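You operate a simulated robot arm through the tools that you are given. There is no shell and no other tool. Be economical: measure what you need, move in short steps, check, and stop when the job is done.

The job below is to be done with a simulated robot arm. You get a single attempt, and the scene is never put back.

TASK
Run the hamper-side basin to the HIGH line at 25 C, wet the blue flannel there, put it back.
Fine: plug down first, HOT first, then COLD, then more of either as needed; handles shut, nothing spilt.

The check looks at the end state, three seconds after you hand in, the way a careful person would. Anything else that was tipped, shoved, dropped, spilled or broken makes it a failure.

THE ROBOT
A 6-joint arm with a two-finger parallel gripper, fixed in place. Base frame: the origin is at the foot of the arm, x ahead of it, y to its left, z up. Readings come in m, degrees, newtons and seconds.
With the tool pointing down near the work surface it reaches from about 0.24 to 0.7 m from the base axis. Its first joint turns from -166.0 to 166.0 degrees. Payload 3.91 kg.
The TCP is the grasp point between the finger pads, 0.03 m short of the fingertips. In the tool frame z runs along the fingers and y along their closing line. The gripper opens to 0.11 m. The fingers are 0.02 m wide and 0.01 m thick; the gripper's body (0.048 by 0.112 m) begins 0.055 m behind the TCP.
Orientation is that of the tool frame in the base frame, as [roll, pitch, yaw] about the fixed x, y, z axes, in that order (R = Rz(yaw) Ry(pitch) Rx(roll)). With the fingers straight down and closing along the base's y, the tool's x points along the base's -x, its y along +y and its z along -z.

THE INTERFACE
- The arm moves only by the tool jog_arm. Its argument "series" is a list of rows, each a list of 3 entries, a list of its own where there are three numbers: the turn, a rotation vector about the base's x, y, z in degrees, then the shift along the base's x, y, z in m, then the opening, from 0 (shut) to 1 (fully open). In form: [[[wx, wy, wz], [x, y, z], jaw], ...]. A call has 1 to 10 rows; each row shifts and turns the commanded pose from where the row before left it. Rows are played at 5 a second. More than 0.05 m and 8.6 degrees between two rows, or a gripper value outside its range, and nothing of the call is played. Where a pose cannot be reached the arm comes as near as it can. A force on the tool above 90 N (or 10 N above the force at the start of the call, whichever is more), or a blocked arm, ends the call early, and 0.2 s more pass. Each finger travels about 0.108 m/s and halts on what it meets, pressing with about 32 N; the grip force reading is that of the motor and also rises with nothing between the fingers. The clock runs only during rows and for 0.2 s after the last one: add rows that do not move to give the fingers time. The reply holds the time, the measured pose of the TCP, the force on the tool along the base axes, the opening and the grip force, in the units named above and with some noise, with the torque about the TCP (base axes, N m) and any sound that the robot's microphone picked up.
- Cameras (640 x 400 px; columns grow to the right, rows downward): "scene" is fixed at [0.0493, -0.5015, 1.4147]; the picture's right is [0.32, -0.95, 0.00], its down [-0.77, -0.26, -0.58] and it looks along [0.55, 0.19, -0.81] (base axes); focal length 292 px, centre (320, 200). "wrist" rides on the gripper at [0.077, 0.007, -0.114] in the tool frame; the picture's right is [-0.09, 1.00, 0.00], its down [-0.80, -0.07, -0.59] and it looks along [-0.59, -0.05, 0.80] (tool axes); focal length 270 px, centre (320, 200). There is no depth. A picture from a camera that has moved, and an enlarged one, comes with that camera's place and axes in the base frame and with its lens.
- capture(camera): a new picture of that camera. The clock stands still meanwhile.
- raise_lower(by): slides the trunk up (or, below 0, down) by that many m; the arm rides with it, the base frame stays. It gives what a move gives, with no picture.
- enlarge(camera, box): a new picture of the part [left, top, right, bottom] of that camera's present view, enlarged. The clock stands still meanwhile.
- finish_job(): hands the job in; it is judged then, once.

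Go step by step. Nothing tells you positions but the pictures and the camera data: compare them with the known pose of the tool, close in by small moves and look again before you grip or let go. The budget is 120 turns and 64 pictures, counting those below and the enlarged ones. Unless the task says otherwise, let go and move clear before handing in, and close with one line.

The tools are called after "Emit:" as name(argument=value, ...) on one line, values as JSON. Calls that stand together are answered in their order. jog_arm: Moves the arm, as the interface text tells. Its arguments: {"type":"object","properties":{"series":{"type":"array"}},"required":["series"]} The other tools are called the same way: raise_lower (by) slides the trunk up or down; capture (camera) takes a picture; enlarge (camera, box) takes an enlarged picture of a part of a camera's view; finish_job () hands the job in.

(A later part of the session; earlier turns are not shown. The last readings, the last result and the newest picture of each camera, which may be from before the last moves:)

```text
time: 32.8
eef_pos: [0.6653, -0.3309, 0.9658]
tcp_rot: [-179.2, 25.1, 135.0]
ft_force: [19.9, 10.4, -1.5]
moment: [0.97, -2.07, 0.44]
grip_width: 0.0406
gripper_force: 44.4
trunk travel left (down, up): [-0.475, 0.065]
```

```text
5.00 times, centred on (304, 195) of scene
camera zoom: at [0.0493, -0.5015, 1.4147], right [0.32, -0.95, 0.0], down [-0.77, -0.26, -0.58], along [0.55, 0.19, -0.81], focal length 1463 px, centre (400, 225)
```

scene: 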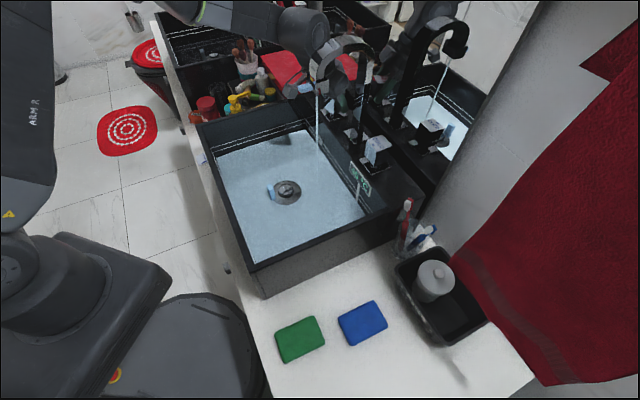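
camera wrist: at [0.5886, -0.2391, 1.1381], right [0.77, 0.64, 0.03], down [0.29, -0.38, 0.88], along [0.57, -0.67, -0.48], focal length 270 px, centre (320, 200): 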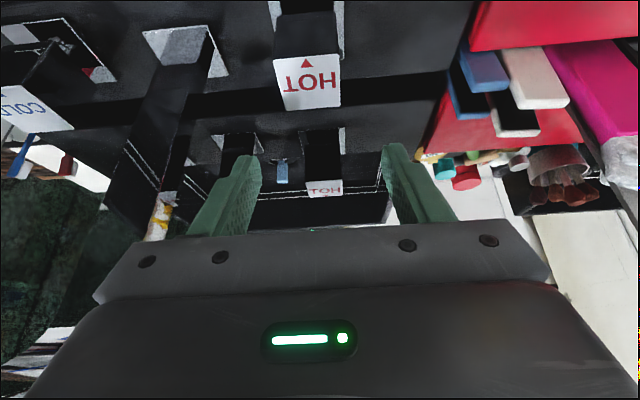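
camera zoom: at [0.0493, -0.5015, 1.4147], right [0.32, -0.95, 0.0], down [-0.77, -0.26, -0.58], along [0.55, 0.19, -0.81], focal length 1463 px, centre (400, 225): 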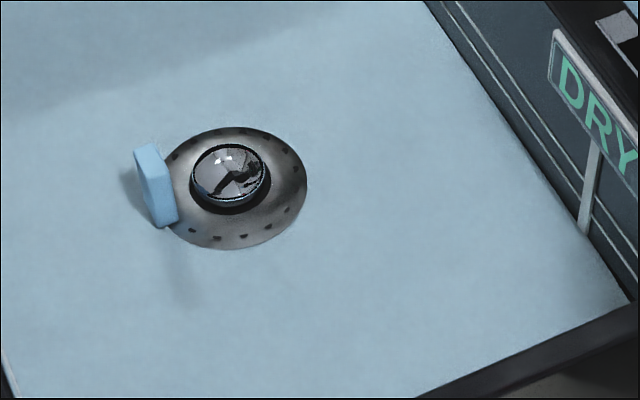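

It's DRY again, so the plug is leaking: the earlier press was probably carried by the gripper touching the front rim (big moment) rather than by the plug. I'll release HOT, back out, and press again with the tool nearly upright.

Emit:
jog_arm(series=[[[0, 0, 0], [0, 0, 0], 0.65], [[0, 0, 0], [0, 0, 0.0], 0.65], [[0, 0, 0], [0, 0, 0.04], 0.65], [[0, 0, 0], [0, 0, 0.04], 0.65], [[0, 0, 0], [0, 0, 0.03], 0.65], [[0, 0, 0], [-0.028, 0.028, 0], 0.6], [[0, 0, 0], [-0.028, 0.028, 0], 0.5], [[0, 0, 0], [-0.028, 0.028, 0], 0.3], [[0, 0, 0], [-0.028, 0.028, 0], 0], [[0, 0, 0], [-0.028, 0.028, 0], 0]])

Emit:
jog_arm(series=[[[0, 0, 0], [-0.02, -0.02, -0.03], 0], [[0, 0, 0], [-0.02, -0.02, -0.03], 0], [[3.5, 3.5, 0], [-0.02, -0.02, -0.03], 0], [[3.5, 3.5, 0], [-0.012, -0.014, -0.03], 0], [[3.5, 3.5, 0], [0, 0, -0.02], 0], [[0, 0, 0], [0, 0, 0], 0]])

Emit:
capture(camera="wrist")

Emit:
capture(camera="scene")

```text
time: 35.0
eef_pos: [0.5219, -0.1922, 1.075]
tcp_rot: [-179.4, 25.1, 134.9]
ft_force: [0.5, -0.2, 0.1]
moment: [0.01, 0.01, -0.01]
grip_width: 0.0
gripper_force: 32.4
trunk travel left (down, up): [-0.475, 0.065]
```

```text
time: 36.4
eef_pos: [0.4497, -0.2667, 0.9365]
tcp_rot: [-179.2, 10.1, 134.9]
ft_force: [0.4, 0.5, -1.1]
moment: [-0.01, -0.02, -0.01]
grip_width: 0.0
gripper_force: 32.4
trunk travel left (down, up): [-0.475, 0.065]
```

```text
24 pictures are left
camera wrist: at [0.3883, -0.1947, 1.0352], right [0.77, 0.64, 0.0], down [0.44, -0.53, 0.73], along [0.47, -0.56, -0.69], focal length 270 px, centre (320, 200)
```

wrist: 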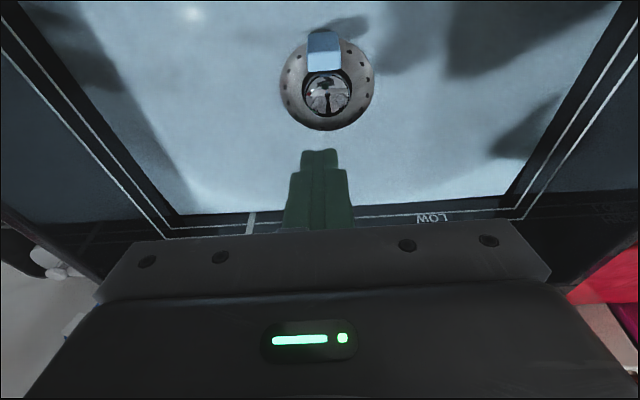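

```text
23 pictures are left
```

scene: 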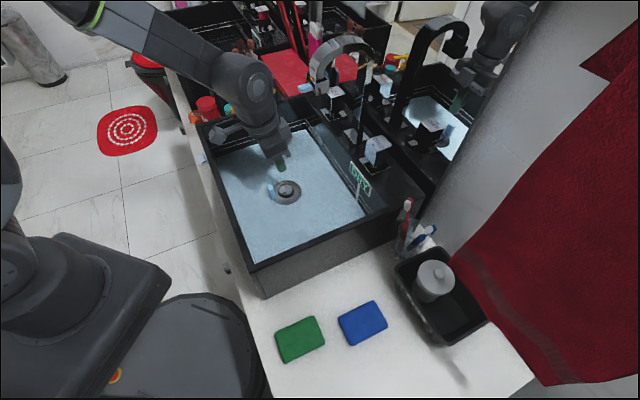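

The dome is at about (0.460, -0.270). Centring on it and pressing down slowly.

Emit:
jog_arm(series=[[[0, 0, 0], [0.006, 0.001, -0.03], 0], [[0, 0, 0], [0, 0, -0.03], 0], [[0, 0, 0], [0, 0, -0.016], 0], [[0, 0, 0], [0, 0, -0.004], 0], [[0, 0, 0], [0, 0, -0.004], 0], [[0, 0, 0], [0, 0, -0.003], 0], [[0, 0, 0], [0, 0, -0.003], 0]])

```text
time: 38.0
eef_pos: [0.4559, -0.2663, 0.849]
tcp_rot: [-179.2, 10.6, 134.9]
ft_force: [-3.8, -0.8, 38.6]
moment: [0.13, 0.24, -0.03]
grip_width: 0.0001
gripper_force: 32.5
trunk travel left (down, up): [-0.475, 0.065]
```

A clean contact this time, with almost no moment. Pressing further.

Emit:
jog_arm(series=[[[0, 0, 0], [0, 0, -0.002], 0], [[0, 0, 0], [0, 0, -0.002], 0], [[0, 0, 0], [0, 0, -0.002], 0], [[0, 0, 0], [0, 0, -0.002], 0], [[0, 0, 0], [0, 0, -0.002], 0]])

```text
time: 39.0
eef_pos: [0.4566, -0.2651, 0.8504]
tcp_rot: [-179.8, 11.8, 135.0]
ft_force: [-10.8, -2.9, 28.7]
moment: [0.05, 0.64, 0.01]
grip_width: 0.0001
gripper_force: 31.8
trunk travel left (down, up): [-0.475, 0.065]
stopped in row 4: the force on the tool passed its limit (the readings are from after the stop); the commanded pose is now the measured one
```

The dome is now solid at about z 0.82. I'll lift off and look whether its height changed.

Emit:
jog_arm(series=[[[0, 0, 0], [0, 0, 0.02], 0], [[0, 0, 0], [-0.01, 0.01, 0.04], 0], [[0, 0, 0], [-0.02, 0.02, 0.03], 0], [[0, 0, 0], [-0.01, 0.01, 0.0], 0]])

Emit:
enlarge(camera="scene", box=[240, 155, 336, 215])

```text
time: 40.0
eef_pos: [0.42, -0.2289, 0.9327]
tcp_rot: [-179.3, 10.8, 134.9]
ft_force: [0.3, -0.8, -1.1]
moment: [-0.01, -0.04, -0.01]
grip_width: 0.0001
gripper_force: 31.8
trunk travel left (down, up): [-0.475, 0.065]
```

```text
6.67 times, centred on (288, 185) of scene
camera zoom: at [0.0493, -0.5015, 1.4147], right [0.32, -0.95, 0.0], down [-0.77, -0.26, -0.58], along [0.55, 0.19, -0.81], focal length 1950 px, centre (533, 300)
```

zoom: 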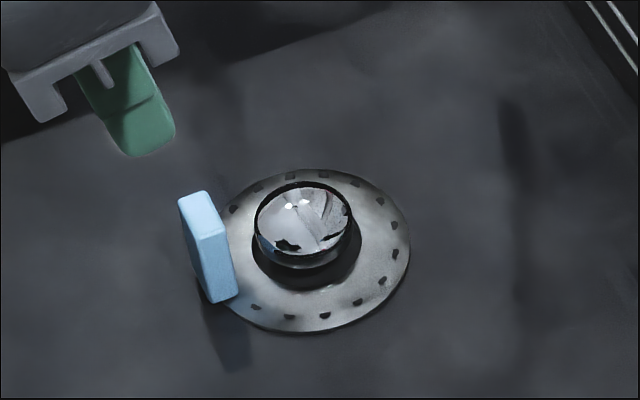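

It's a push-push plug: the second press popped it up and the film drained, so it had been closed and holding; the flow is just slow. I'll press it once more to set it down.

Emit:
jog_arm(series=[[[0, 0, 0], [0.018, -0.018, 0.0], 0], [[0, 0, 0], [0.0182, -0.0188, -0.03], 0], [[0, 0, 0], [0, 0, -0.025], 0], [[0, 0, 0], [0, 0, -0.015], 0], [[0, 0, 0], [0, 0, -0.004], 0], [[0, 0, 0], [0, 0, -0.004], 0], [[0, 0, 0], [0, 0, -0.004], 0], [[0, 0, 0], [0, 0, -0.003], 0]])

Emit:
jog_arm(series=[[[0, 0, 0], [0, 0, 0.02], 0], [[0, 0, 0], [-0.01, 0.01, 0.04], 0], [[0, 0, 0], [-0.02, 0.02, 0.03], 0], [[0, 0, 0], [-0.01, 0.01, 0.0], 0]])

Emit:
enlarge(camera="scene", box=[240, 155, 336, 215])

```text
time: 41.8
eef_pos: [0.4566, -0.2646, 0.8502]
tcp_rot: [-179.6, 11.0, 134.9]
ft_force: [0.1, -3.2, 28.4]
moment: [-0.03, 0.09, -0.01]
grip_width: 0.0001
gripper_force: 32.4
trunk travel left (down, up): [-0.475, 0.065]
```

```text
time: 42.8
eef_pos: [0.4153, -0.2237, 0.937]
tcp_rot: [-179.3, 10.8, 134.9]
ft_force: [0.5, -0.5, 0.0]
moment: [0.0, 0.02, -0.01]
grip_width: 0.0
gripper_force: 32.4
trunk travel left (down, up): [-0.475, 0.065]
```

```text
6.67 times, centred on (288, 185) of scene
camera zoom: at [0.0493, -0.5015, 1.4147], right [0.32, -0.95, 0.0], down [-0.77, -0.26, -0.58], along [0.55, 0.19, -0.81], focal length 1950 px, centre (533, 300)
```

zoom: 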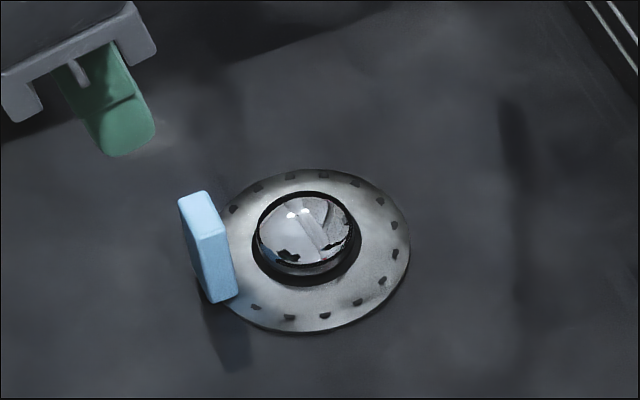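

The plug is down (same look as after the first press). Going back to grip the HOT knob by the same route.

Emit:
jog_arm(series=[[[0, 0, 0], [0.015, 0.005, 0.045], 0.3], [[-3.5, -3.5, 0], [0.02, 0.01, 0.04], 0.65], [[-3.5, -3.5, 0], [0.025, 0.015, 0.035], 0.65], [[-3.5, -3.5, 0], [0.03, 0.01, 0.015], 0.65], [[0, 0, 0], [0.016, -0.008, 0], 0.65], [[0, 0, 0], [0.028, -0.028, 0.0], 0.65], [[0, 0, 0], [0.028, -0.028, 0.0], 0.65], [[0, 0, 0], [0.028, -0.028, 0.0], 0.65], [[0, 0, 0], [0.028, -0.028, 0.0], 0.65], [[0, 0, 0], [0.031, -0.028, 0.0], 0.65]])

```text
time: 45.0
eef_pos: [0.6658, -0.3346, 1.074]
tcp_rot: [-179.5, 25.6, 135.0]
ft_force: [0.3, 0.4, -1.0]
moment: [-0.01, 0.0, 0.0]
grip_width: 0.0718
gripper_force: 0.1
trunk travel left (down, up): [-0.475, 0.065]
```

Above HOT again; descending and closing on it.

Emit:
jog_arm(series=[[[0, 0, 0], [0, 0.002, -0.035], 0.65], [[0, 0, 0], [0.0, 0.0, -0.04], 0.65], [[0, 0, 0], [0.0, 0.0, -0.033], 0.65], [[0, 0, 0], [0, 0, 0], 0.5], [[0, 0, 0], [0, 0, 0], 0.3], [[0, 0, 0], [0, 0, 0], 0.3], [[0, 0, 0], [0, 0, 0], 0.3]])

```text
time: 46.6
eef_pos: [0.6654, -0.3327, 0.9653]
tcp_rot: [-179.5, 25.6, 134.8]
ft_force: [-7.3, -1.9, -3.6]
moment: [0.69, -2.5, 0.39]
grip_width: 0.0403
gripper_force: 45.0
trunk travel left (down, up): [-0.475, 0.065]
```

Gripped. I'll open HOT to 24° and let it run for about four seconds, then look.

Emit:
jog_arm(series=[[[0, 0, 8], [0, 0, 0], 0.3], [[0, 0, 8], [0, 0, 0], 0.3], [[0, 0, 8], [0, 0, 0], 0.3], [[0, 0, 0], [0, 0, 0], 0.3], [[0, 0, 0], [0, 0, 0], 0.3], [[0, 0, 0], [0, 0, 0], 0.3], [[0, 0, 0], [0, 0, 0], 0.3], [[0, 0, 0], [0, 0, 0], 0.3], [[0, 0, 0], [0, 0, 0], 0.3], [[0, 0, 0], [0, 0, 0], 0.3]])

Emit:
jog_arm(series=[[[0, 0, 0], [0, 0, 0], 0.3], [[0, 0, 0], [0, 0, 0], 0.3], [[0, 0, 0], [0, 0, 0], 0.3], [[0, 0, 0], [0, 0, 0], 0.3], [[0, 0, 0], [0, 0, 0], 0.3], [[0, 0, 0], [0, 0, 0], 0.3], [[0, 0, 0], [0, 0, 0], 0.3], [[0, 0, 0], [0, 0, 0], 0.3], [[0, 0, 0], [0, 0, 0], 0.3], [[0, 0, 0], [0, 0, 0], 0.3]])

Emit:
enlarge(camera="scene", box=[180, 100, 404, 240])

```text
time: 48.8
eef_pos: [0.666, -0.3315, 0.9639]
tcp_rot: [-179.4, 25.7, 158.9]
ft_force: [-0.7, -2.4, -2.3]
moment: [1.81, -0.87, 0.03]
grip_width: 0.0398
gripper_force: 44.9
trunk travel left (down, up): [-0.475, 0.065]
```

```text
time: 51.0
eef_pos: [0.6642, -0.3309, 0.9639]
tcp_rot: [-179.5, 25.7, 158.9]
ft_force: [-0.2, -1.8, -1.3]
moment: [1.78, -0.58, -0.02]
grip_width: 0.0399
gripper_force: 45.3
trunk travel left (down, up): [-0.475, 0.065]
```

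```text
2.86 times, centred on (292, 170) of scene
camera zoom: at [0.0493, -0.5015, 1.4147], right [0.32, -0.95, 0.0], down [-0.77, -0.26, -0.58], along [0.55, 0.19, -0.81], focal length 836 px, centre (400, 286)
```

zoom: 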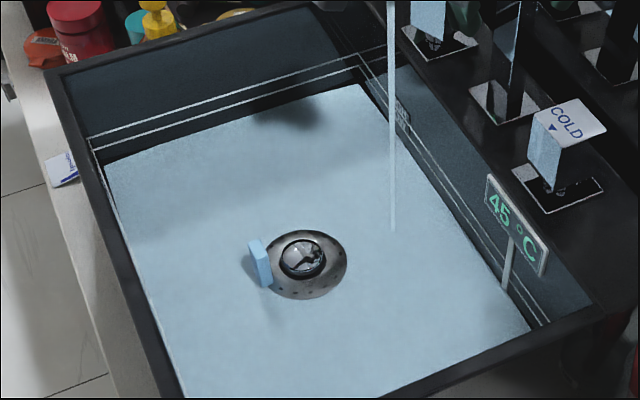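

Still no visible rise, though the plug did hold the film before. The basin is large, so I'll let it run about nine seconds more and compare at higher zoom.

Emit:
enlarge(camera="scene", box=[280, 110, 360, 160])

Emit:
jog_arm(series=[[[0, 0, 0], [0, 0, 0], 0.3], [[0, 0, 0], [0, 0, 0], 0.3], [[0, 0, 0], [0, 0, 0], 0.3], [[0, 0, 0], [0, 0, 0], 0.3], [[0, 0, 0], [0, 0, 0], 0.3], [[0, 0, 0], [0, 0, 0], 0.3], [[0, 0, 0], [0, 0, 0], 0.3], [[0, 0, 0], [0, 0, 0], 0.3], [[0, 0, 0], [0, 0, 0], 0.3], [[0, 0, 0], [0, 0, 0], 0.3]])

Emit:
jog_arm(series=[[[0, 0, 0], [0, 0, 0], 0.3], [[0, 0, 0], [0, 0, 0], 0.3], [[0, 0, 0], [0, 0, 0], 0.3], [[0, 0, 0], [0, 0, 0], 0.3], [[0, 0, 0], [0, 0, 0], 0.3], [[0, 0, 0], [0, 0, 0], 0.3], [[0, 0, 0], [0, 0, 0], 0.3], [[0, 0, 0], [0, 0, 0], 0.3], [[0, 0, 0], [0, 0, 0], 0.3], [[0, 0, 0], [0, 0, 0], 0.3]])

Emit:
jog_arm(series=[[[0, 0, 0], [0, 0, 0], 0.3], [[0, 0, 0], [0, 0, 0], 0.3], [[0, 0, 0], [0, 0, 0], 0.3], [[0, 0, 0], [0, 0, 0], 0.3], [[0, 0, 0], [0, 0, 0], 0.3], [[0, 0, 0], [0, 0, 0], 0.3], [[0, 0, 0], [0, 0, 0], 0.3], [[0, 0, 0], [0, 0, 0], 0.3], [[0, 0, 0], [0, 0, 0], 0.3], [[0, 0, 0], [0, 0, 0], 0.3]])

Emit:
jog_arm(series=[[[0, 0, 0], [0, 0, 0], 0.3], [[0, 0, 0], [0, 0, 0], 0.3], [[0, 0, 0], [0, 0, 0], 0.3], [[0, 0, 0], [0, 0, 0], 0.3], [[0, 0, 0], [0, 0, 0], 0.3], [[0, 0, 0], [0, 0, 0], 0.3], [[0, 0, 0], [0, 0, 0], 0.3], [[0, 0, 0], [0, 0, 0], 0.3], [[0, 0, 0], [0, 0, 0], 0.3], [[0, 0, 0], [0, 0, 0], 0.3]])

Emit:
enlarge(camera="scene", box=[280, 110, 360, 160])

```text
8.00 times, centred on (320, 135) of scene
camera zoom: at [0.0493, -0.5015, 1.4147], right [0.32, -0.95, 0.0], down [-0.77, -0.26, -0.58], along [0.55, 0.19, -0.81], focal length 2340 px, centre (320, 720)
```

zoom: 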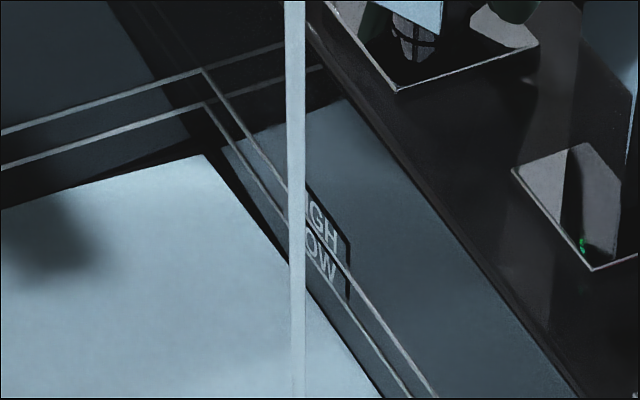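

```text
time: 53.2
eef_pos: [0.6653, -0.3314, 0.964]
tcp_rot: [-179.6, 25.6, 158.9]
ft_force: [0.4, -2.9, -0.2]
moment: [1.75, -0.72, 0.04]
grip_width: 0.04
gripper_force: 45.7
trunk travel left (down, up): [-0.475, 0.065]
```

```text
time: 55.4
eef_pos: [0.6654, -0.3309, 0.964]
tcp_rot: [-179.5, 25.8, 158.9]
ft_force: [1.1, -3.2, 0.1]
moment: [1.75, -0.69, 0.0]
grip_width: 0.0399
gripper_force: 44.4
trunk travel left (down, up): [-0.475, 0.065]
```

```text
time: 57.6
eef_pos: [0.6653, -0.3309, 0.9642]
tcp_rot: [-179.6, 25.7, 158.9]
ft_force: [0.9, -3.3, 0.4]
moment: [1.78, -0.69, 0.04]
grip_width: 0.0402
gripper_force: 44.9
trunk travel left (down, up): [-0.475, 0.065]
```

```text
time: 59.8
eef_pos: [0.6651, -0.3313, 0.9637]
tcp_rot: [-179.5, 25.7, 158.9]
ft_force: [1.3, -3.3, 0.5]
moment: [1.76, -0.69, 0.01]
grip_width: 0.04
gripper_force: 44.8
trunk travel left (down, up): [-0.475, 0.065]
```

```text
8.00 times, centred on (320, 135) of scene
camera zoom: at [0.0493, -0.5015, 1.4147], right [0.32, -0.95, 0.0], down [-0.77, -0.26, -0.58], along [0.55, 0.19, -0.81], focal length 2340 px, centre (320, 720)
```

zoom: 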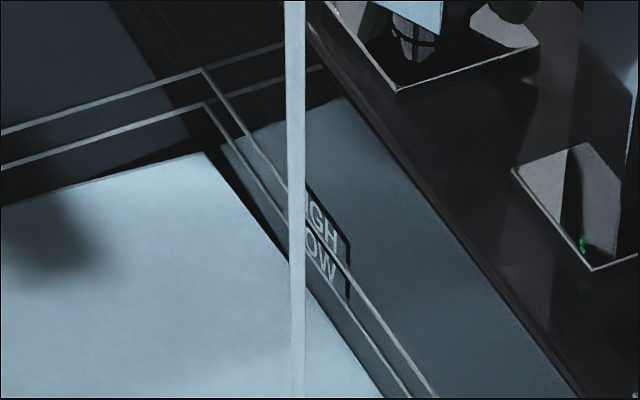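

The level is rising, but only about 1–2 mm in nine seconds, so the tap needs opening much further. I'll leave it running, regrip the knob with the tool turned 90° (clear of the spout), and turn it on.

Emit:
jog_arm(series=[[[0, 0, 0], [0, 0, 0], 0.65], [[0, 0, 0], [0, 0, 0], 0.65], [[0, 0, 0], [0, 0, 0.04], 0.65], [[0, 0, 0], [0, 0, 0.045], 0.65], [[0, 0, -8.2], [0, 0, 0.02], 0.65], [[0, 0, -8.2], [0, 0, 0], 0.65], [[0, 0, -8.2], [0, 0, 0], 0.65], [[0, 0, -8.2], [0, 0, 0], 0.65], [[0, 0, -8.2], [0, 0, 0], 0.65], [[0, 0, -8.2], [0, 0, 0], 0.65]])

Emit:
jog_arm(series=[[[0, 0, -8.2], [0, 0, 0], 0.65], [[0, 0, -8.2], [0, 0, 0], 0.65], [[0, 0, -8.2], [0, 0, 0], 0.65], [[0, 0, -8.2], [0, 0, 0], 0.65], [[0, 0, -8.0], [0, 0, 0], 0.65], [[0, 0, 0], [0, 0, 0], 0.65]])

Emit:
capture(camera="wrist")

```text
time: 62.0
eef_pos: [0.6651, -0.3281, 1.0682]
tcp_rot: [-179.4, 25.7, 109.6]
ft_force: [0.2, 0.3, 0.8]
moment: [0.0, 0.02, -0.03]
grip_width: 0.0714
gripper_force: 0.0
trunk travel left (down, up): [-0.475, 0.065]
```

```text
time: 63.4
eef_pos: [0.6644, -0.3299, 1.0693]
tcp_rot: [-179.5, 25.7, 68.8]
ft_force: [-0.2, -0.5, 0.1]
moment: [0.02, 0.0, -0.01]
grip_width: 0.0715
gripper_force: 0.1
trunk travel left (down, up): [-0.475, 0.065]
```

```text
17 pictures are left
camera wrist: at [0.715, -0.2242, 1.1389], right [0.9, -0.44, 0.03], down [-0.23, -0.41, 0.88], along [-0.37, -0.8, -0.47], focal length 270 px, centre (320, 200)
```

wrist: 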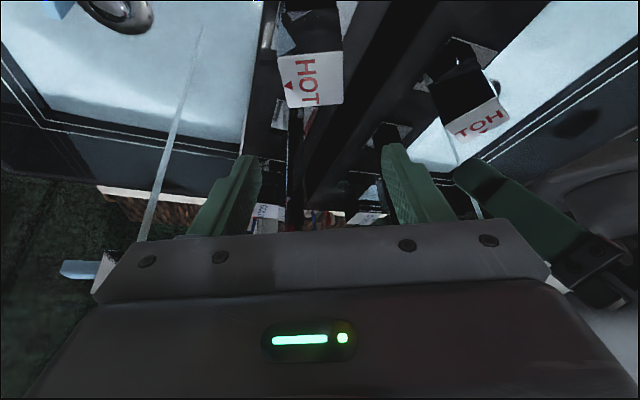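

Aligned over the rotated HOT knob. Descending and gripping.

Emit:
jog_arm(series=[[[0, 0, 0], [-0.001, -0.002, -0.035], 0.65], [[0, 0, 0], [0.0, 0.0, -0.04], 0.65], [[0, 0, 0], [0.0, 0.0, -0.029], 0.65], [[0, 0, 0], [0, 0, 0], 0.5], [[0, 0, 0], [0, 0, 0], 0.3], [[0, 0, 0], [0, 0, 0], 0.3], [[0, 0, 0], [0, 0, 0], 0.3]])

```text
time: 65.0
eef_pos: [0.6624, -0.3307, 0.9643]
tcp_rot: [-179.5, 25.8, 68.8]
ft_force: [-10.7, 4.8, -5.6]
moment: [-1.76, -1.84, 0.04]
grip_width: 0.0401
gripper_force: 44.8
trunk travel left (down, up): [-0.475, 0.065]
```

Gripped cleanly. Turning further open, up to about 90°.

Emit:
jog_arm(series=[[[0, 0, 8], [0, 0, 0], 0.3], [[0, 0, 8], [0, 0, 0], 0.3], [[0, 0, 8], [0, 0, 0], 0.3], [[0, 0, 8], [0, 0, 0], 0.3], [[0, 0, 8], [0, 0, 0], 0.3], [[0, 0, 8], [0, 0, 0], 0.3], [[0, 0, 8], [0, 0, 0], 0.3], [[0, 0, 7], [0, 0, 0], 0.3], [[0, 0, 0], [0, 0, 0], 0.3], [[0, 0, 0], [0, 0, 0], 0.3]])

Emit:
jog_arm(series=[[[0, 0, 0], [0, 0, 0], 0.3], [[0, 0, 0], [0, 0, 0], 0.3], [[0, 0, 0], [0, 0, 0], 0.3], [[0, 0, 0], [0, 0, 0], 0.3], [[0, 0, 0], [0, 0, 0], 0.3]])

Emit:
enlarge(camera="scene", box=[260, 100, 388, 180])

```text
time: 67.2
eef_pos: [0.6636, -0.3319, 0.9659]
tcp_rot: [-179.4, 25.7, 131.9]
ft_force: [-10.4, 10.9, -8.1]
moment: [1.49, -1.79, -0.02]
grip_width: 0.0401
gripper_force: 44.8
trunk travel left (down, up): [-0.475, 0.065]
```

```text
time: 68.4
eef_pos: [0.6639, -0.3313, 0.9649]
tcp_rot: [-179.5, 25.6, 131.9]
ft_force: [-9.8, 11.4, -9.4]
moment: [1.21, -1.64, -0.01]
grip_width: 0.0399
gripper_force: 44.7
trunk travel left (down, up): [-0.475, 0.065]
```

```text
5.00 times, centred on (324, 140) of scene
camera zoom: at [0.0493, -0.5015, 1.4147], right [0.32, -0.95, 0.0], down [-0.77, -0.26, -0.58], along [0.55, 0.19, -0.81], focal length 1463 px, centre (300, 500)
```

zoom: 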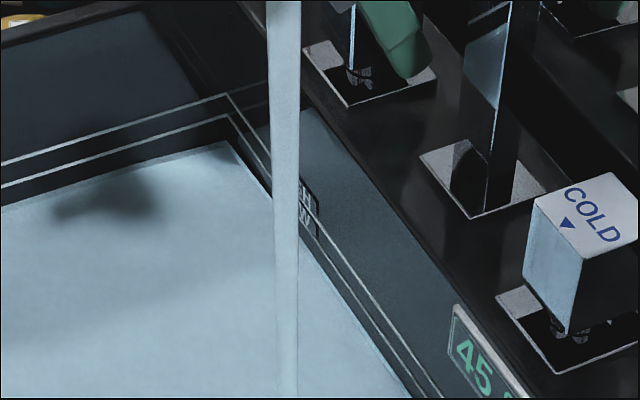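

Full flow now, and the level is clearly rising toward LOW; temperature 45 °C. I'll run HOT a few seconds more, then shut it completely (one continuous turn back).

Emit:
jog_arm(series=[[[0, 0, 0], [0, 0, 0], 0.3], [[0, 0, 0], [0, 0, 0], 0.3], [[0, 0, 0], [0, 0, 0], 0.3], [[0, 0, 0], [0, 0, 0], 0.3], [[0, 0, 0], [0, 0, 0], 0.3], [[0, 0, 0], [0, 0, 0], 0.3], [[0, 0, 0], [0, 0, 0], 0.3], [[0, 0, 0], [0, 0, 0], 0.3], [[0, 0, 0], [0, 0, 0], 0.3], [[0, 0, 0], [0, 0, 0], 0.3]])

Emit:
jog_arm(series=[[[0, 0, 0], [0, 0, 0], 0.3], [[0, 0, -8], [0, 0, 0], 0.3], [[0, 0, -8], [0, 0, 0], 0.3], [[0, 0, -8], [0, 0, 0], 0.3], [[0, 0, -8], [0, 0, 0], 0.3], [[0, 0, -8], [0, 0, 0], 0.3], [[0, 0, -8], [0, 0, 0], 0.3], [[0, 0, -8], [0, 0, 0], 0.3], [[0, 0, -8], [0, 0, 0], 0.3], [[0, 0, -8], [0, 0, 0], 0.3]])

Emit:
jog_arm(series=[[[0, 0, -8], [0, 0, 0], 0.3], [[0, 0, -7], [0, 0, 0], 0.3], [[0, 0, -2], [0, 0, 0], 0.3], [[0, 0, 0], [0, 0, 0], 0.3]])

Emit:
enlarge(camera="scene", box=[260, 100, 388, 180])

```text
time: 70.6
eef_pos: [0.6637, -0.3311, 0.9638]
tcp_rot: [-179.5, 25.7, 131.9]
ft_force: [-10.9, 11.3, -9.2]
moment: [1.23, -1.51, 0.06]
grip_width: 0.0402
gripper_force: 44.9
trunk travel left (down, up): [-0.475, 0.065]
```

```text
time: 72.8
eef_pos: [0.663, -0.3308, 0.9653]
tcp_rot: [-179.3, 25.7, 59.9]
ft_force: [-30.0, 15.2, -18.2]
moment: [-0.44, -1.86, 0.05]
grip_width: 0.0399
gripper_force: 44.9
trunk travel left (down, up): [-0.475, 0.065]
```

```text
time: 73.8
eef_pos: [0.661, -0.3316, 0.9654]
tcp_rot: [-179.4, 25.7, 43.0]
ft_force: [-35.1, 11.8, -21.6]
moment: [-1.26, -1.63, 2.5]
grip_width: 0.0405
gripper_force: 44.7
trunk travel left (down, up): [-0.475, 0.065]
```

```text
5.00 times, centred on (324, 140) of scene
camera zoom: at [0.0493, -0.5015, 1.4147], right [0.32, -0.95, 0.0], down [-0.77, -0.26, -0.58], along [0.55, 0.19, -0.81], focal length 1463 px, centre (300, 500)
```

zoom: 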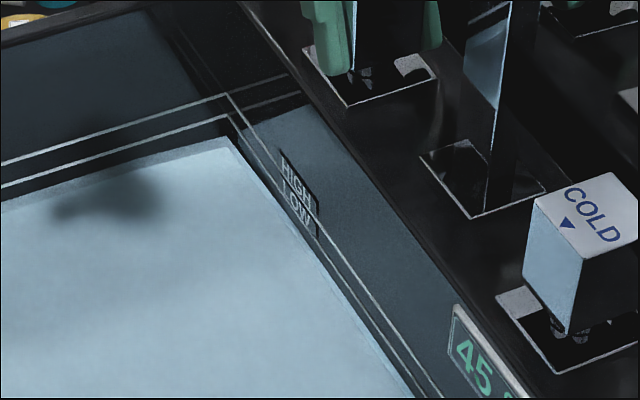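

HOT is shut and the sign still reads 45 °C, so the basin is holding, at roughly 20 % of the HIGH depth. A little more hot is certainly needed, so I'll do one more short HOT run before going to COLD.

Emit:
jog_arm(series=[[[0, 0, 8], [-0.002, 0.001, 0], 0.3], [[0, 0, 8], [0, 0, 0], 0.3], [[0, 0, 8], [0, 0, 0], 0.3], [[0, 0, 8], [0, 0, 0], 0.3], [[0, 0, 8], [0, 0, 0], 0.3], [[0, 0, 8], [0, 0, 0], 0.3], [[0, 0, 8], [0, 0, 0], 0.3], [[0, 0, 8], [0, 0, 0], 0.3], [[0, 0, 8], [0, 0, 0], 0.3], [[0, 0, 8], [0, 0, 0], 0.3]])

Emit:
jog_arm(series=[[[0, 0, 8], [0, 0, 0], 0.3], [[0, 0, 0], [0, 0, 0], 0.3], [[0, 0, 0], [0, 0, 0], 0.3], [[0, 0, 0], [0, 0, 0], 0.3], [[0, 0, 0], [0, 0, 0], 0.3], [[0, 0, 0], [0, 0, 0], 0.3], [[0, 0, -8], [0, 0, 0], 0.3], [[0, 0, -8], [0, 0, 0], 0.3], [[0, 0, -8], [0, 0, 0], 0.3], [[0, 0, -8], [0, 0, 0], 0.3]])

Emit:
jog_arm(series=[[[0, 0, -8], [0, 0, 0], 0.3], [[0, 0, -8], [0, 0, 0], 0.3], [[0, 0, -8], [0, 0, 0], 0.3], [[0, 0, -8], [0, 0, 0], 0.3], [[0, 0, -8], [0, 0, 0], 0.3], [[0, 0, -8], [0, 0, 0], 0.3], [[0, 0, -8], [0, 0, 0], 0.3], [[0, 0, -1], [0, 0, 0], 0.3], [[0, 0, 0], [0, 0, 0], 0.3]])

Emit:
enlarge(camera="scene", box=[280, 110, 360, 160])

```text
time: 76.0
eef_pos: [0.6623, -0.3323, 0.9656]
tcp_rot: [-179.6, 25.7, 122.9]
ft_force: [1.4, 0.0, -9.0]
moment: [1.37, -1.67, 0.0]
grip_width: 0.0398
gripper_force: 45.0
trunk travel left (down, up): [-0.475, 0.065]
```

```text
time: 78.2
eef_pos: [0.6627, -0.3316, 0.9659]
tcp_rot: [-179.6, 25.8, 98.9]
ft_force: [13.7, -4.4, 8.6]
moment: [0.51, -1.4, -0.01]
grip_width: 0.0403
gripper_force: 45.4
trunk travel left (down, up): [-0.475, 0.065]
```

```text
time: 80.2
eef_pos: [0.6615, -0.3309, 0.9658]
tcp_rot: [-179.5, 25.6, 42.0]
ft_force: [6.6, -3.5, 12.8]
moment: [-1.12, -1.18, 1.15]
grip_width: 0.0419
gripper_force: 45.0
trunk travel left (down, up): [-0.475, 0.065]
```

```text
8.00 times, centred on (320, 135) of scene
camera zoom: at [0.0493, -0.5015, 1.4147], right [0.32, -0.95, 0.0], down [-0.77, -0.26, -0.58], along [0.55, 0.19, -0.81], focal length 2340 px, centre (320, 720)
```

zoom: 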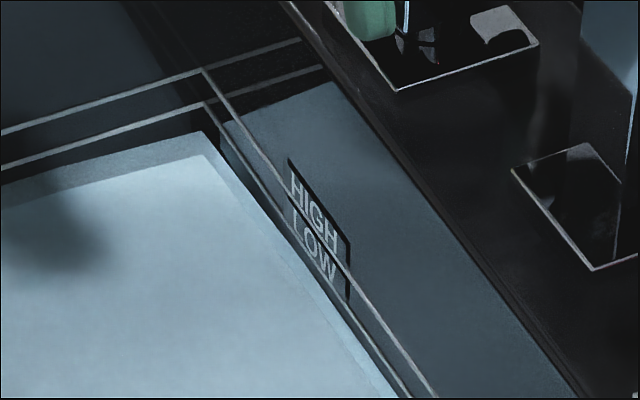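

HOT is shut; water stands at about 29 % of the HIGH depth, all at 45 °C. I'll let go and go around the front of the spout to the COLD knob.

Emit:
jog_arm(series=[[[0, 0, 0], [0, 0, 0], 0.65], [[0, 0, 0], [0, 0, 0], 0.65], [[0, 0, 0], [0, 0, 0.04], 0.65], [[0, 0, 0], [0, 0, 0.045], 0.65], [[0, 0, 8.5], [0, 0, 0.02], 0.65], [[0, 0, 8.5], [0, 0, 0], 0.65], [[0, 0, 8.5], [0, 0, 0], 0.65], [[0, 0, 8.5], [0, 0, 0], 0.65], [[0, 0, 8.5], [0, 0, 0], 0.65], [[0, 0, 8.5], [0, 0, 0], 0.65]])

Emit:
jog_arm(series=[[[0, 0, 8.5], [0, 0, 0], 0.65], [[0, 0, 8.5], [0, 0, 0], 0.65], [[0, 0, 8.5], [0, 0, 0], 0.65], [[0, 0, 8.5], [-0.035, 0.035, 0], 0.65], [[0, 0, 8], [-0.035, 0.035, 0], 0.65], [[0, 0, 0], [-0.035, 0.035, 0], 0.65], [[0, 0, 0], [-0.035, 0.035, 0], 0.65], [[0, 0, 0], [-0.035, -0.035, 0], 0.65], [[0, 0, 0], [-0.035, -0.035, 0], 0.65], [[0, 0, 0], [-0.035, -0.035, 0], 0.65]])

Emit:
jog_arm(series=[[[0, 0, 0], [-0.035, -0.035, 0], 0.65], [[0, 0, 0], [0.033, -0.033, 0], 0.65], [[0, 0, 0], [0.033, -0.033, 0], 0.65], [[0, 0, 0], [0.033, -0.033, 0], 0.65], [[0, 0, 0], [0.033, -0.033, 0], 0.65], [[0, 0, 0], [0, 0, 0], 0.65]])

Emit:
capture(camera="wrist")

```text
time: 82.4
eef_pos: [0.6619, -0.3307, 1.0712]
tcp_rot: [-179.4, 25.8, 93.1]
ft_force: [-1.1, 0.4, 0.3]
moment: [0.0, 0.02, 0.0]
grip_width: 0.0714
gripper_force: 0.0
trunk travel left (down, up): [-0.475, 0.065]
```

```text
time: 84.6
eef_pos: [0.4157, -0.2996, 1.0691]
tcp_rot: [-179.5, 25.7, 134.9]
ft_force: [0.1, 0.1, 0.5]
moment: [-0.02, 0.0, -0.04]
grip_width: 0.0715
gripper_force: 0.0
trunk travel left (down, up): [-0.475, 0.065]
```

```text
time: 86.0
eef_pos: [0.5147, -0.4635, 1.0705]
tcp_rot: [-179.5, 25.6, 134.9]
ft_force: [0.4, 0.4, -0.9]
moment: [-0.01, 0.02, 0.02]
grip_width: 0.0714
gripper_force: 0.2
trunk travel left (down, up): [-0.475, 0.065]
```

```text
13 pictures are left
camera wrist: at [0.4357, -0.3751, 1.1399], right [0.76, 0.64, 0.03], down [0.28, -0.38, 0.88], along [0.58, -0.67, -0.47], focal length 270 px, centre (320, 200)
```

wrist: 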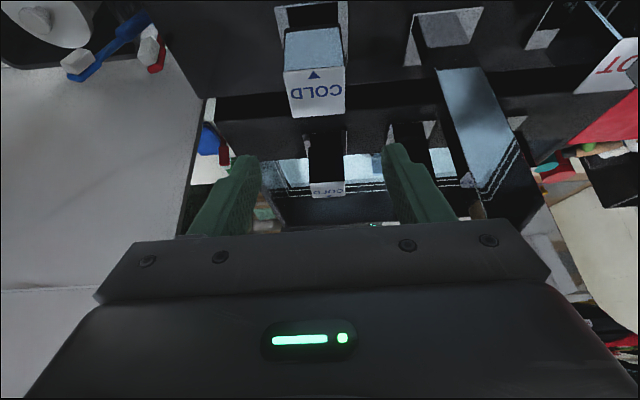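

COLD's label is at (0.520, -0.4735). I'll align, grip it, and try 8° counter-clockwise first.

Emit:
jog_arm(series=[[[0, 0, 0], [0.007, -0.008, 0], 0.65], [[0, 0, 0], [0, 0, -0.035], 0.65], [[0, 0, 0], [0.0, 0.0, -0.04], 0.65], [[0, 0, 0], [0.0, 0.0, -0.03], 0.65], [[0, 0, 0], [0, 0, 0], 0.5], [[0, 0, 0], [0, 0, 0], 0.3], [[0, 0, 0], [0, 0, 0], 0.3], [[0, 0, 0], [0, 0, 0], 0.3]])

Emit:
jog_arm(series=[[[0, 0, 4], [0, 0, 0], 0.3], [[0, 0, 4], [0, 0, 0], 0.3]])

```text
time: 87.8
eef_pos: [0.5121, -0.4715, 0.9775]
tcp_rot: [179.9, 26.7, 134.7]
ft_force: [28.1, 30.8, 5.2]
moment: [0.81, 0.12, 0.56]
grip_width: 0.0535
gripper_force: 20.5
trunk travel left (down, up): [-0.475, 0.065]
```

```text
time: 88.4
eef_pos: [0.5139, -0.4662, 0.9673]
tcp_rot: [-179.6, 25.4, 142.9]
ft_force: [-16.7, 24.8, 17.2]
moment: [2.14, -0.29, 0.11]
grip_width: 0.04
gripper_force: 45.3
trunk travel left (down, up): [-0.475, 0.065]
```

The tool sits about 9 mm short toward the front with some side force. I'll check the picture to see the knob, the stream and what is touching.

Emit:
enlarge(camera="scene", box=[284, 70, 444, 190])

```text
3.33 times, centred on (364, 130) of scene
camera zoom: at [0.0493, -0.5015, 1.4147], right [0.32, -0.95, 0.0], down [-0.77, -0.26, -0.58], along [0.55, 0.19, -0.81], focal length 975 px, centre (173, 433)
```

zoom: 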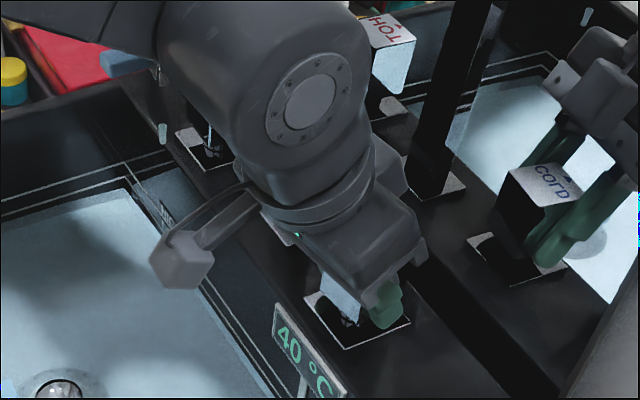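

COLD already turns freely counter-clockwise and the sign has dropped to 40 °C, so it opens that way, with the lean moving away from the spout. I'll relieve the side force and open it a bit more while watching the moment.

Emit:
jog_arm(series=[[[0, 0, 0], [-0.005, 0.003, 0], 0.3], [[0, 0, 8], [0, 0, 0], 0.3], [[0, 0, 8], [0, 0, 0], 0.3], [[0, 0, 8], [0, 0, 0], 0.3]])

```text
time: 89.4
eef_pos: [0.5122, -0.4692, 0.9666]
tcp_rot: [-179.5, 25.8, 166.8]
ft_force: [-24.9, 4.1, 12.5]
moment: [2.27, 0.24, -0.03]
grip_width: 0.0403
gripper_force: 45.0
trunk travel left (down, up): [-0.475, 0.065]
```

Turning freely. I'll check the level and the sign now.

Emit:
enlarge(camera="scene", box=[284, 100, 396, 190])

```text
4.44 times, centred on (340, 145) of scene
camera zoom: at [0.0493, -0.5015, 1.4147], right [0.32, -0.95, 0.0], down [-0.77, -0.26, -0.58], along [0.55, 0.19, -0.81], focal length 1300 px, centre (231, 444)
```

zoom: 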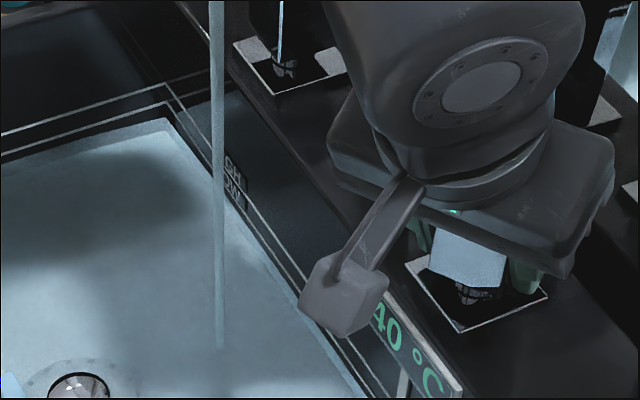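

About at the same level, reading 40 °C, with cold flowing. I'll open COLD to nearly 90° and run for several seconds.

Emit:
jog_arm(series=[[[0, 0, 8], [0.002, 0, 0], 0.3], [[0, 0, 8], [0, 0, 0], 0.3], [[0, 0, 8], [0, 0, 0], 0.3], [[0, 0, 8], [0, 0, 0], 0.3], [[0, 0, 8], [0, 0, 0], 0.3], [[0, 0, 8], [0, 0, 0], 0.3], [[0, 0, 6], [0, 0, 0], 0.3], [[0, 0, 0], [0, 0, 0], 0.3], [[0, 0, 0], [0, 0, 0], 0.3], [[0, 0, 0], [0, 0, 0], 0.3]])

Emit:
jog_arm(series=[[[0, 0, 0], [0, 0, 0], 0.3], [[0, 0, 0], [0, 0, 0], 0.3], [[0, 0, 0], [0, 0, 0], 0.3], [[0, 0, 0], [0, 0, 0], 0.3], [[0, 0, 0], [0, 0, 0], 0.3], [[0, 0, 0], [0, 0, 0], 0.3], [[0, 0, 0], [0, 0, 0], 0.3], [[0, 0, 0], [0, 0, 0], 0.3], [[0, 0, 0], [0, 0, 0], 0.3], [[0, 0, 0], [0, 0, 0], 0.3]])

Emit:
jog_arm(series=[[[0, 0, 0], [0, 0, 0], 0.3], [[0, 0, 0], [0, 0, 0], 0.3], [[0, 0, 0], [0, 0, 0], 0.3], [[0, 0, 0], [0, 0, 0], 0.3], [[0, 0, 0], [0, 0, 0], 0.3], [[0, 0, 0], [0, 0, 0], 0.3], [[0, 0, 0], [0, 0, 0], 0.3], [[0, 0, 0], [0, 0, 0], 0.3], [[0, 0, 0], [0, 0, 0], 0.3], [[0, 0, 0], [0, 0, 0], 0.3]])

Emit:
enlarge(camera="scene", box=[284, 100, 396, 190])

```text
time: 91.6
eef_pos: [0.5172, -0.4762, 0.9673]
tcp_rot: [-179.0, 25.8, -139.2]
ft_force: [-5.4, -60.1, 21.6]
moment: [1.68, 0.92, -0.35]
grip_width: 0.0403
gripper_force: 44.9
trunk travel left (down, up): [-0.475, 0.065]
```

```text
time: 93.8
eef_pos: [0.516, -0.4769, 0.9671]
tcp_rot: [-179.1, 25.7, -139.2]
ft_force: [-5.0, -59.2, 22.8]
moment: [1.72, 0.94, -0.32]
grip_width: 0.0402
gripper_force: 44.3
trunk travel left (down, up): [-0.475, 0.065]
```

```text
time: 96.0
eef_pos: [0.5147, -0.4774, 0.9675]
tcp_rot: [-179.1, 25.7, -139.2]
ft_force: [-4.5, -58.8, 23.0]
moment: [1.68, 0.92, -0.32]
grip_width: 0.0404
gripper_force: 44.6
trunk travel left (down, up): [-0.475, 0.065]
```

```text
4.44 times, centred on (340, 145) of scene
camera zoom: at [0.0493, -0.5015, 1.4147], right [0.32, -0.95, 0.0], down [-0.77, -0.26, -0.58], along [0.55, 0.19, -0.81], focal length 1300 px, centre (231, 444)
```

zoom: 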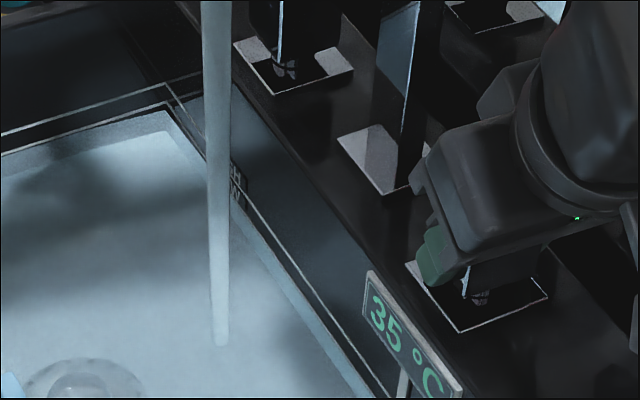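

Level is at the LOW line and the sign shows 35 °C; cold runs faster than hot did. I'll relieve the side load, run about two seconds more and recheck.

Emit:
jog_arm(series=[[[0, 0, 0], [0, -0.003, 0], 0.3], [[0, 0, 0], [0, -0.002, 0], 0.3], [[0, 0, 0], [0, 0, 0], 0.3], [[0, 0, 0], [0, 0, 0], 0.3], [[0, 0, 0], [0, 0, 0], 0.3], [[0, 0, 0], [0, 0, 0], 0.3], [[0, 0, 0], [0, 0, 0], 0.3], [[0, 0, 0], [0, 0, 0], 0.3], [[0, 0, 0], [0, 0, 0], 0.3]])

Emit:
enlarge(camera="scene", box=[290, 105, 386, 185])

```text
time: 98.0
eef_pos: [0.5164, -0.4761, 0.9666]
tcp_rot: [-179.6, 25.8, -139.1]
ft_force: [-9.4, -33.9, 21.6]
moment: [1.1, 1.19, -0.16]
grip_width: 0.0402
gripper_force: 44.8
trunk travel left (down, up): [-0.475, 0.065]
```

```text
5.00 times, centred on (338, 145) of scene
camera zoom: at [0.0493, -0.5015, 1.4147], right [0.32, -0.95, 0.0], down [-0.77, -0.26, -0.58], along [0.55, 0.19, -0.81], focal length 1463 px, centre (230, 475)
```

zoom: 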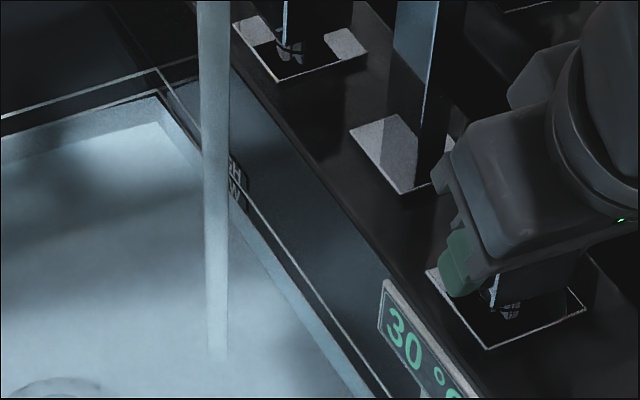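

About at LOW, now 30 °C. Continuing with COLD roughly four seconds, then checking again.

Emit:
jog_arm(series=[[[0, 0, 0], [0, 0, 0], 0.3], [[0, 0, 0], [0, 0, 0], 0.3], [[0, 0, 0], [0, 0, 0], 0.3], [[0, 0, 0], [0, 0, 0], 0.3], [[0, 0, 0], [0, 0, 0], 0.3], [[0, 0, 0], [0, 0, 0], 0.3], [[0, 0, 0], [0, 0, 0], 0.3], [[0, 0, 0], [0, 0, 0], 0.3], [[0, 0, 0], [0, 0, 0], 0.3], [[0, 0, 0], [0, 0, 0], 0.3]])

Emit:
jog_arm(series=[[[0, 0, 0], [0, 0, 0], 0.3], [[0, 0, 0], [0, 0, 0], 0.3], [[0, 0, 0], [0, 0, 0], 0.3], [[0, 0, 0], [0, 0, 0], 0.3], [[0, 0, 0], [0, 0, 0], 0.3], [[0, 0, 0], [0, 0, 0], 0.3], [[0, 0, 0], [0, 0, 0], 0.3], [[0, 0, 0], [0, 0, 0], 0.3]])

Emit:
enlarge(camera="scene", box=[290, 105, 386, 185])

```text
time: 100.2
eef_pos: [0.5158, -0.4763, 0.9663]
tcp_rot: [-179.5, 25.8, -139.1]
ft_force: [-9.6, -32.5, 19.9]
moment: [1.23, 1.06, -0.15]
grip_width: 0.0402
gripper_force: 45.1
trunk travel left (down, up): [-0.475, 0.065]
```

```text
time: 102.0
eef_pos: [0.5169, -0.4751, 0.9657]
tcp_rot: [-179.6, 25.8, -139.2]
ft_force: [-10.9, -31.3, 18.8]
moment: [1.32, 1.1, -0.12]
grip_width: 0.0403
gripper_force: 44.6
trunk travel left (down, up): [-0.475, 0.065]
```

```text
5.00 times, centred on (338, 145) of scene
camera zoom: at [0.0493, -0.5015, 1.4147], right [0.32, -0.95, 0.0], down [-0.77, -0.26, -0.58], along [0.55, 0.19, -0.81], focal length 1463 px, centre (230, 475)
```

zoom: 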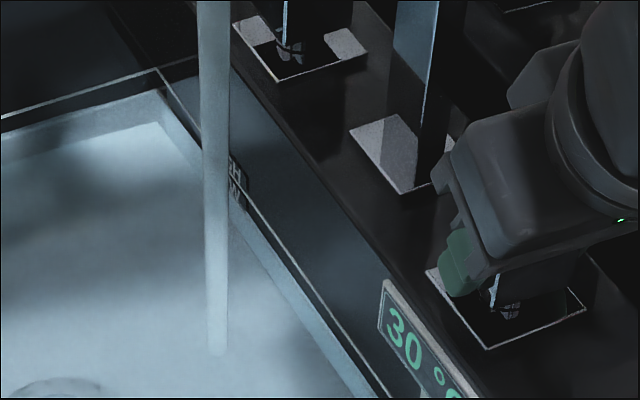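

Slightly above LOW and still 30 °C; from the volumes the cold is about 15 °C, so the target mix is near one third hot. Running COLD another four seconds, then rechecking.

Emit:
jog_arm(series=[[[0, 0, 0], [0, 0, 0], 0.3], [[0, 0, 0], [0, 0, 0], 0.3], [[0, 0, 0], [0, 0, 0], 0.3], [[0, 0, 0], [0, 0, 0], 0.3], [[0, 0, 0], [0, 0, 0], 0.3], [[0, 0, 0], [0, 0, 0], 0.3], [[0, 0, 0], [0, 0, 0], 0.3], [[0, 0, 0], [0, 0, 0], 0.3], [[0, 0, 0], [0, 0, 0], 0.3], [[0, 0, 0], [0, 0, 0], 0.3]])

Emit:
jog_arm(series=[[[0, 0, 0], [0, 0, 0], 0.3], [[0, 0, 0], [0, 0, 0], 0.3], [[0, 0, 0], [0, 0, 0], 0.3], [[0, 0, 0], [0, 0, 0], 0.3], [[0, 0, 0], [0, 0, 0], 0.3], [[0, 0, 0], [0, 0, 0], 0.3], [[0, 0, 0], [0, 0, 0], 0.3], [[0, 0, 0], [0, 0, 0], 0.3]])

Emit:
enlarge(camera="scene", box=[290, 105, 386, 185])

```text
time: 104.2
eef_pos: [0.5157, -0.4763, 0.9658]
tcp_rot: [-179.5, 25.8, -139.2]
ft_force: [-9.8, -31.4, 17.6]
moment: [1.38, 1.06, -0.12]
grip_width: 0.0402
gripper_force: 45.0
trunk travel left (down, up): [-0.475, 0.065]
```

```text
time: 106.0
eef_pos: [0.5152, -0.477, 0.9654]
tcp_rot: [-179.5, 25.8, -139.2]
ft_force: [-10.7, -31.0, 15.0]
moment: [1.37, 1.11, -0.12]
grip_width: 0.0403
gripper_force: 45.4
trunk travel left (down, up): [-0.475, 0.065]
```

```text
5.00 times, centred on (338, 145) of scene
camera zoom: at [0.0493, -0.5015, 1.4147], right [0.32, -0.95, 0.0], down [-0.77, -0.26, -0.58], along [0.55, 0.19, -0.81], focal length 1463 px, centre (230, 475)
```

zoom: 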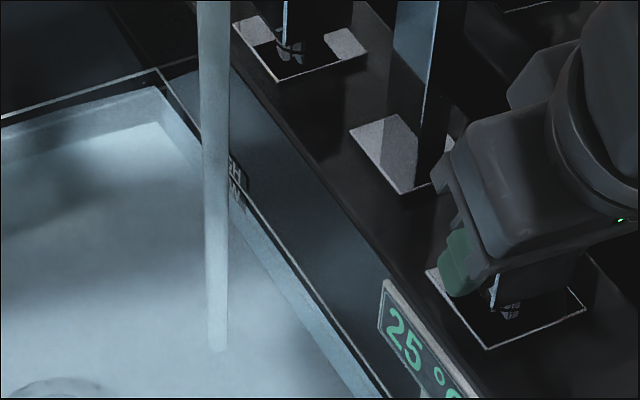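

Now 25 °C on the sign, with about 30 % of the depth still to go, so a little more hot will be needed at the end. I'll run COLD four seconds longer, then shut it fully.

Emit:
jog_arm(series=[[[0, 0, 0], [0, 0, 0], 0.3], [[0, 0, 0], [0, 0, 0], 0.3], [[0, 0, 0], [0, 0, 0], 0.3], [[0, 0, 0], [0, 0, 0], 0.3], [[0, 0, 0], [0, 0, 0], 0.3], [[0, 0, 0], [0, 0, 0], 0.3], [[0, 0, 0], [0, 0, 0], 0.3], [[0, 0, 0], [0, 0, 0], 0.3], [[0, 0, 0], [0, 0, 0], 0.3], [[0, 0, 0], [0, 0, 0], 0.3]])

Emit:
jog_arm(series=[[[0, 0, 0], [0, 0, 0], 0.3], [[0, 0, 0], [0, 0, 0], 0.3], [[0, 0, 0], [0, 0, 0], 0.3], [[0, 0, 0], [0, 0, 0], 0.3], [[0, 0, 0], [0, 0, 0], 0.3], [[0, 0, 0], [0, 0, 0], 0.3], [[0, 0, 0], [0, 0, 0], 0.3], [[0, 0, -8], [0, 0, 0], 0.3], [[0, 0, -8], [0, 0, 0], 0.3], [[0, 0, -8], [0, 0, 0], 0.3]])

Emit:
jog_arm(series=[[[0, 0, -8], [0, 0.003, 0], 0.3], [[0, 0, -8], [0, 0, 0], 0.3], [[0, 0, -8], [0, 0, 0], 0.3], [[0, 0, -8], [0, 0, 0], 0.3], [[0, 0, -8], [0, 0, 0], 0.3], [[0, 0, -8], [0, 0, 0], 0.3], [[0, 0, -8], [0, 0, 0], 0.3], [[0, 0, -6], [0, 0, 0], 0.3], [[0, 0, -2], [0, 0, 0], 0.3], [[0, 0, 0], [0, 0, 0], 0.3]])

Emit:
enlarge(camera="scene", box=[270, 100, 398, 180])

```text
time: 108.2
eef_pos: [0.5163, -0.4763, 0.9666]
tcp_rot: [-179.5, 25.8, -139.1]
ft_force: [-12.1, -30.3, 15.5]
moment: [1.39, 1.11, -0.07]
grip_width: 0.0401
gripper_force: 44.7
trunk travel left (down, up): [-0.475, 0.065]
```

```text
time: 110.4
eef_pos: [0.5149, -0.4738, 0.9649]
tcp_rot: [-179.7, 25.8, -163.3]
ft_force: [-24.4, -11.7, 11.4]
moment: [1.43, 0.51, -0.03]
grip_width: 0.04
gripper_force: 45.1
trunk travel left (down, up): [-0.475, 0.065]
```

```text
time: 112.6
eef_pos: [0.5115, -0.4781, 0.9755]
tcp_rot: [179.3, 26.8, 131.9]
ft_force: [57.9, 33.6, -8.4]
moment: [0.76, -0.1, 0.67]
grip_width: 0.0656
gripper_force: 32.9
trunk travel left (down, up): [-0.475, 0.065]
```

```text
5.00 times, centred on (334, 140) of scene
camera zoom: at [0.0493, -0.5015, 1.4147], right [0.32, -0.95, 0.0], down [-0.77, -0.26, -0.58], along [0.55, 0.19, -0.81], focal length 1463 px, centre (250, 500)
```

zoom: 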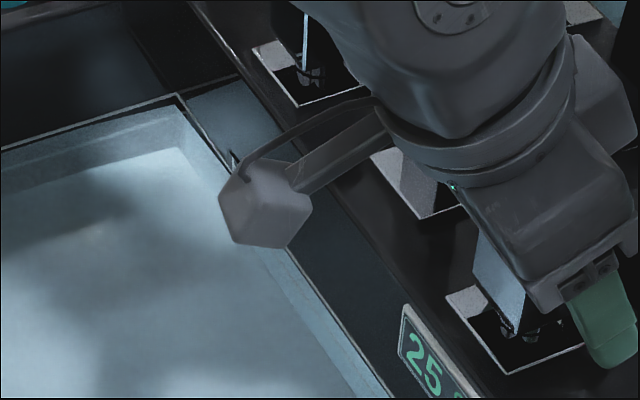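

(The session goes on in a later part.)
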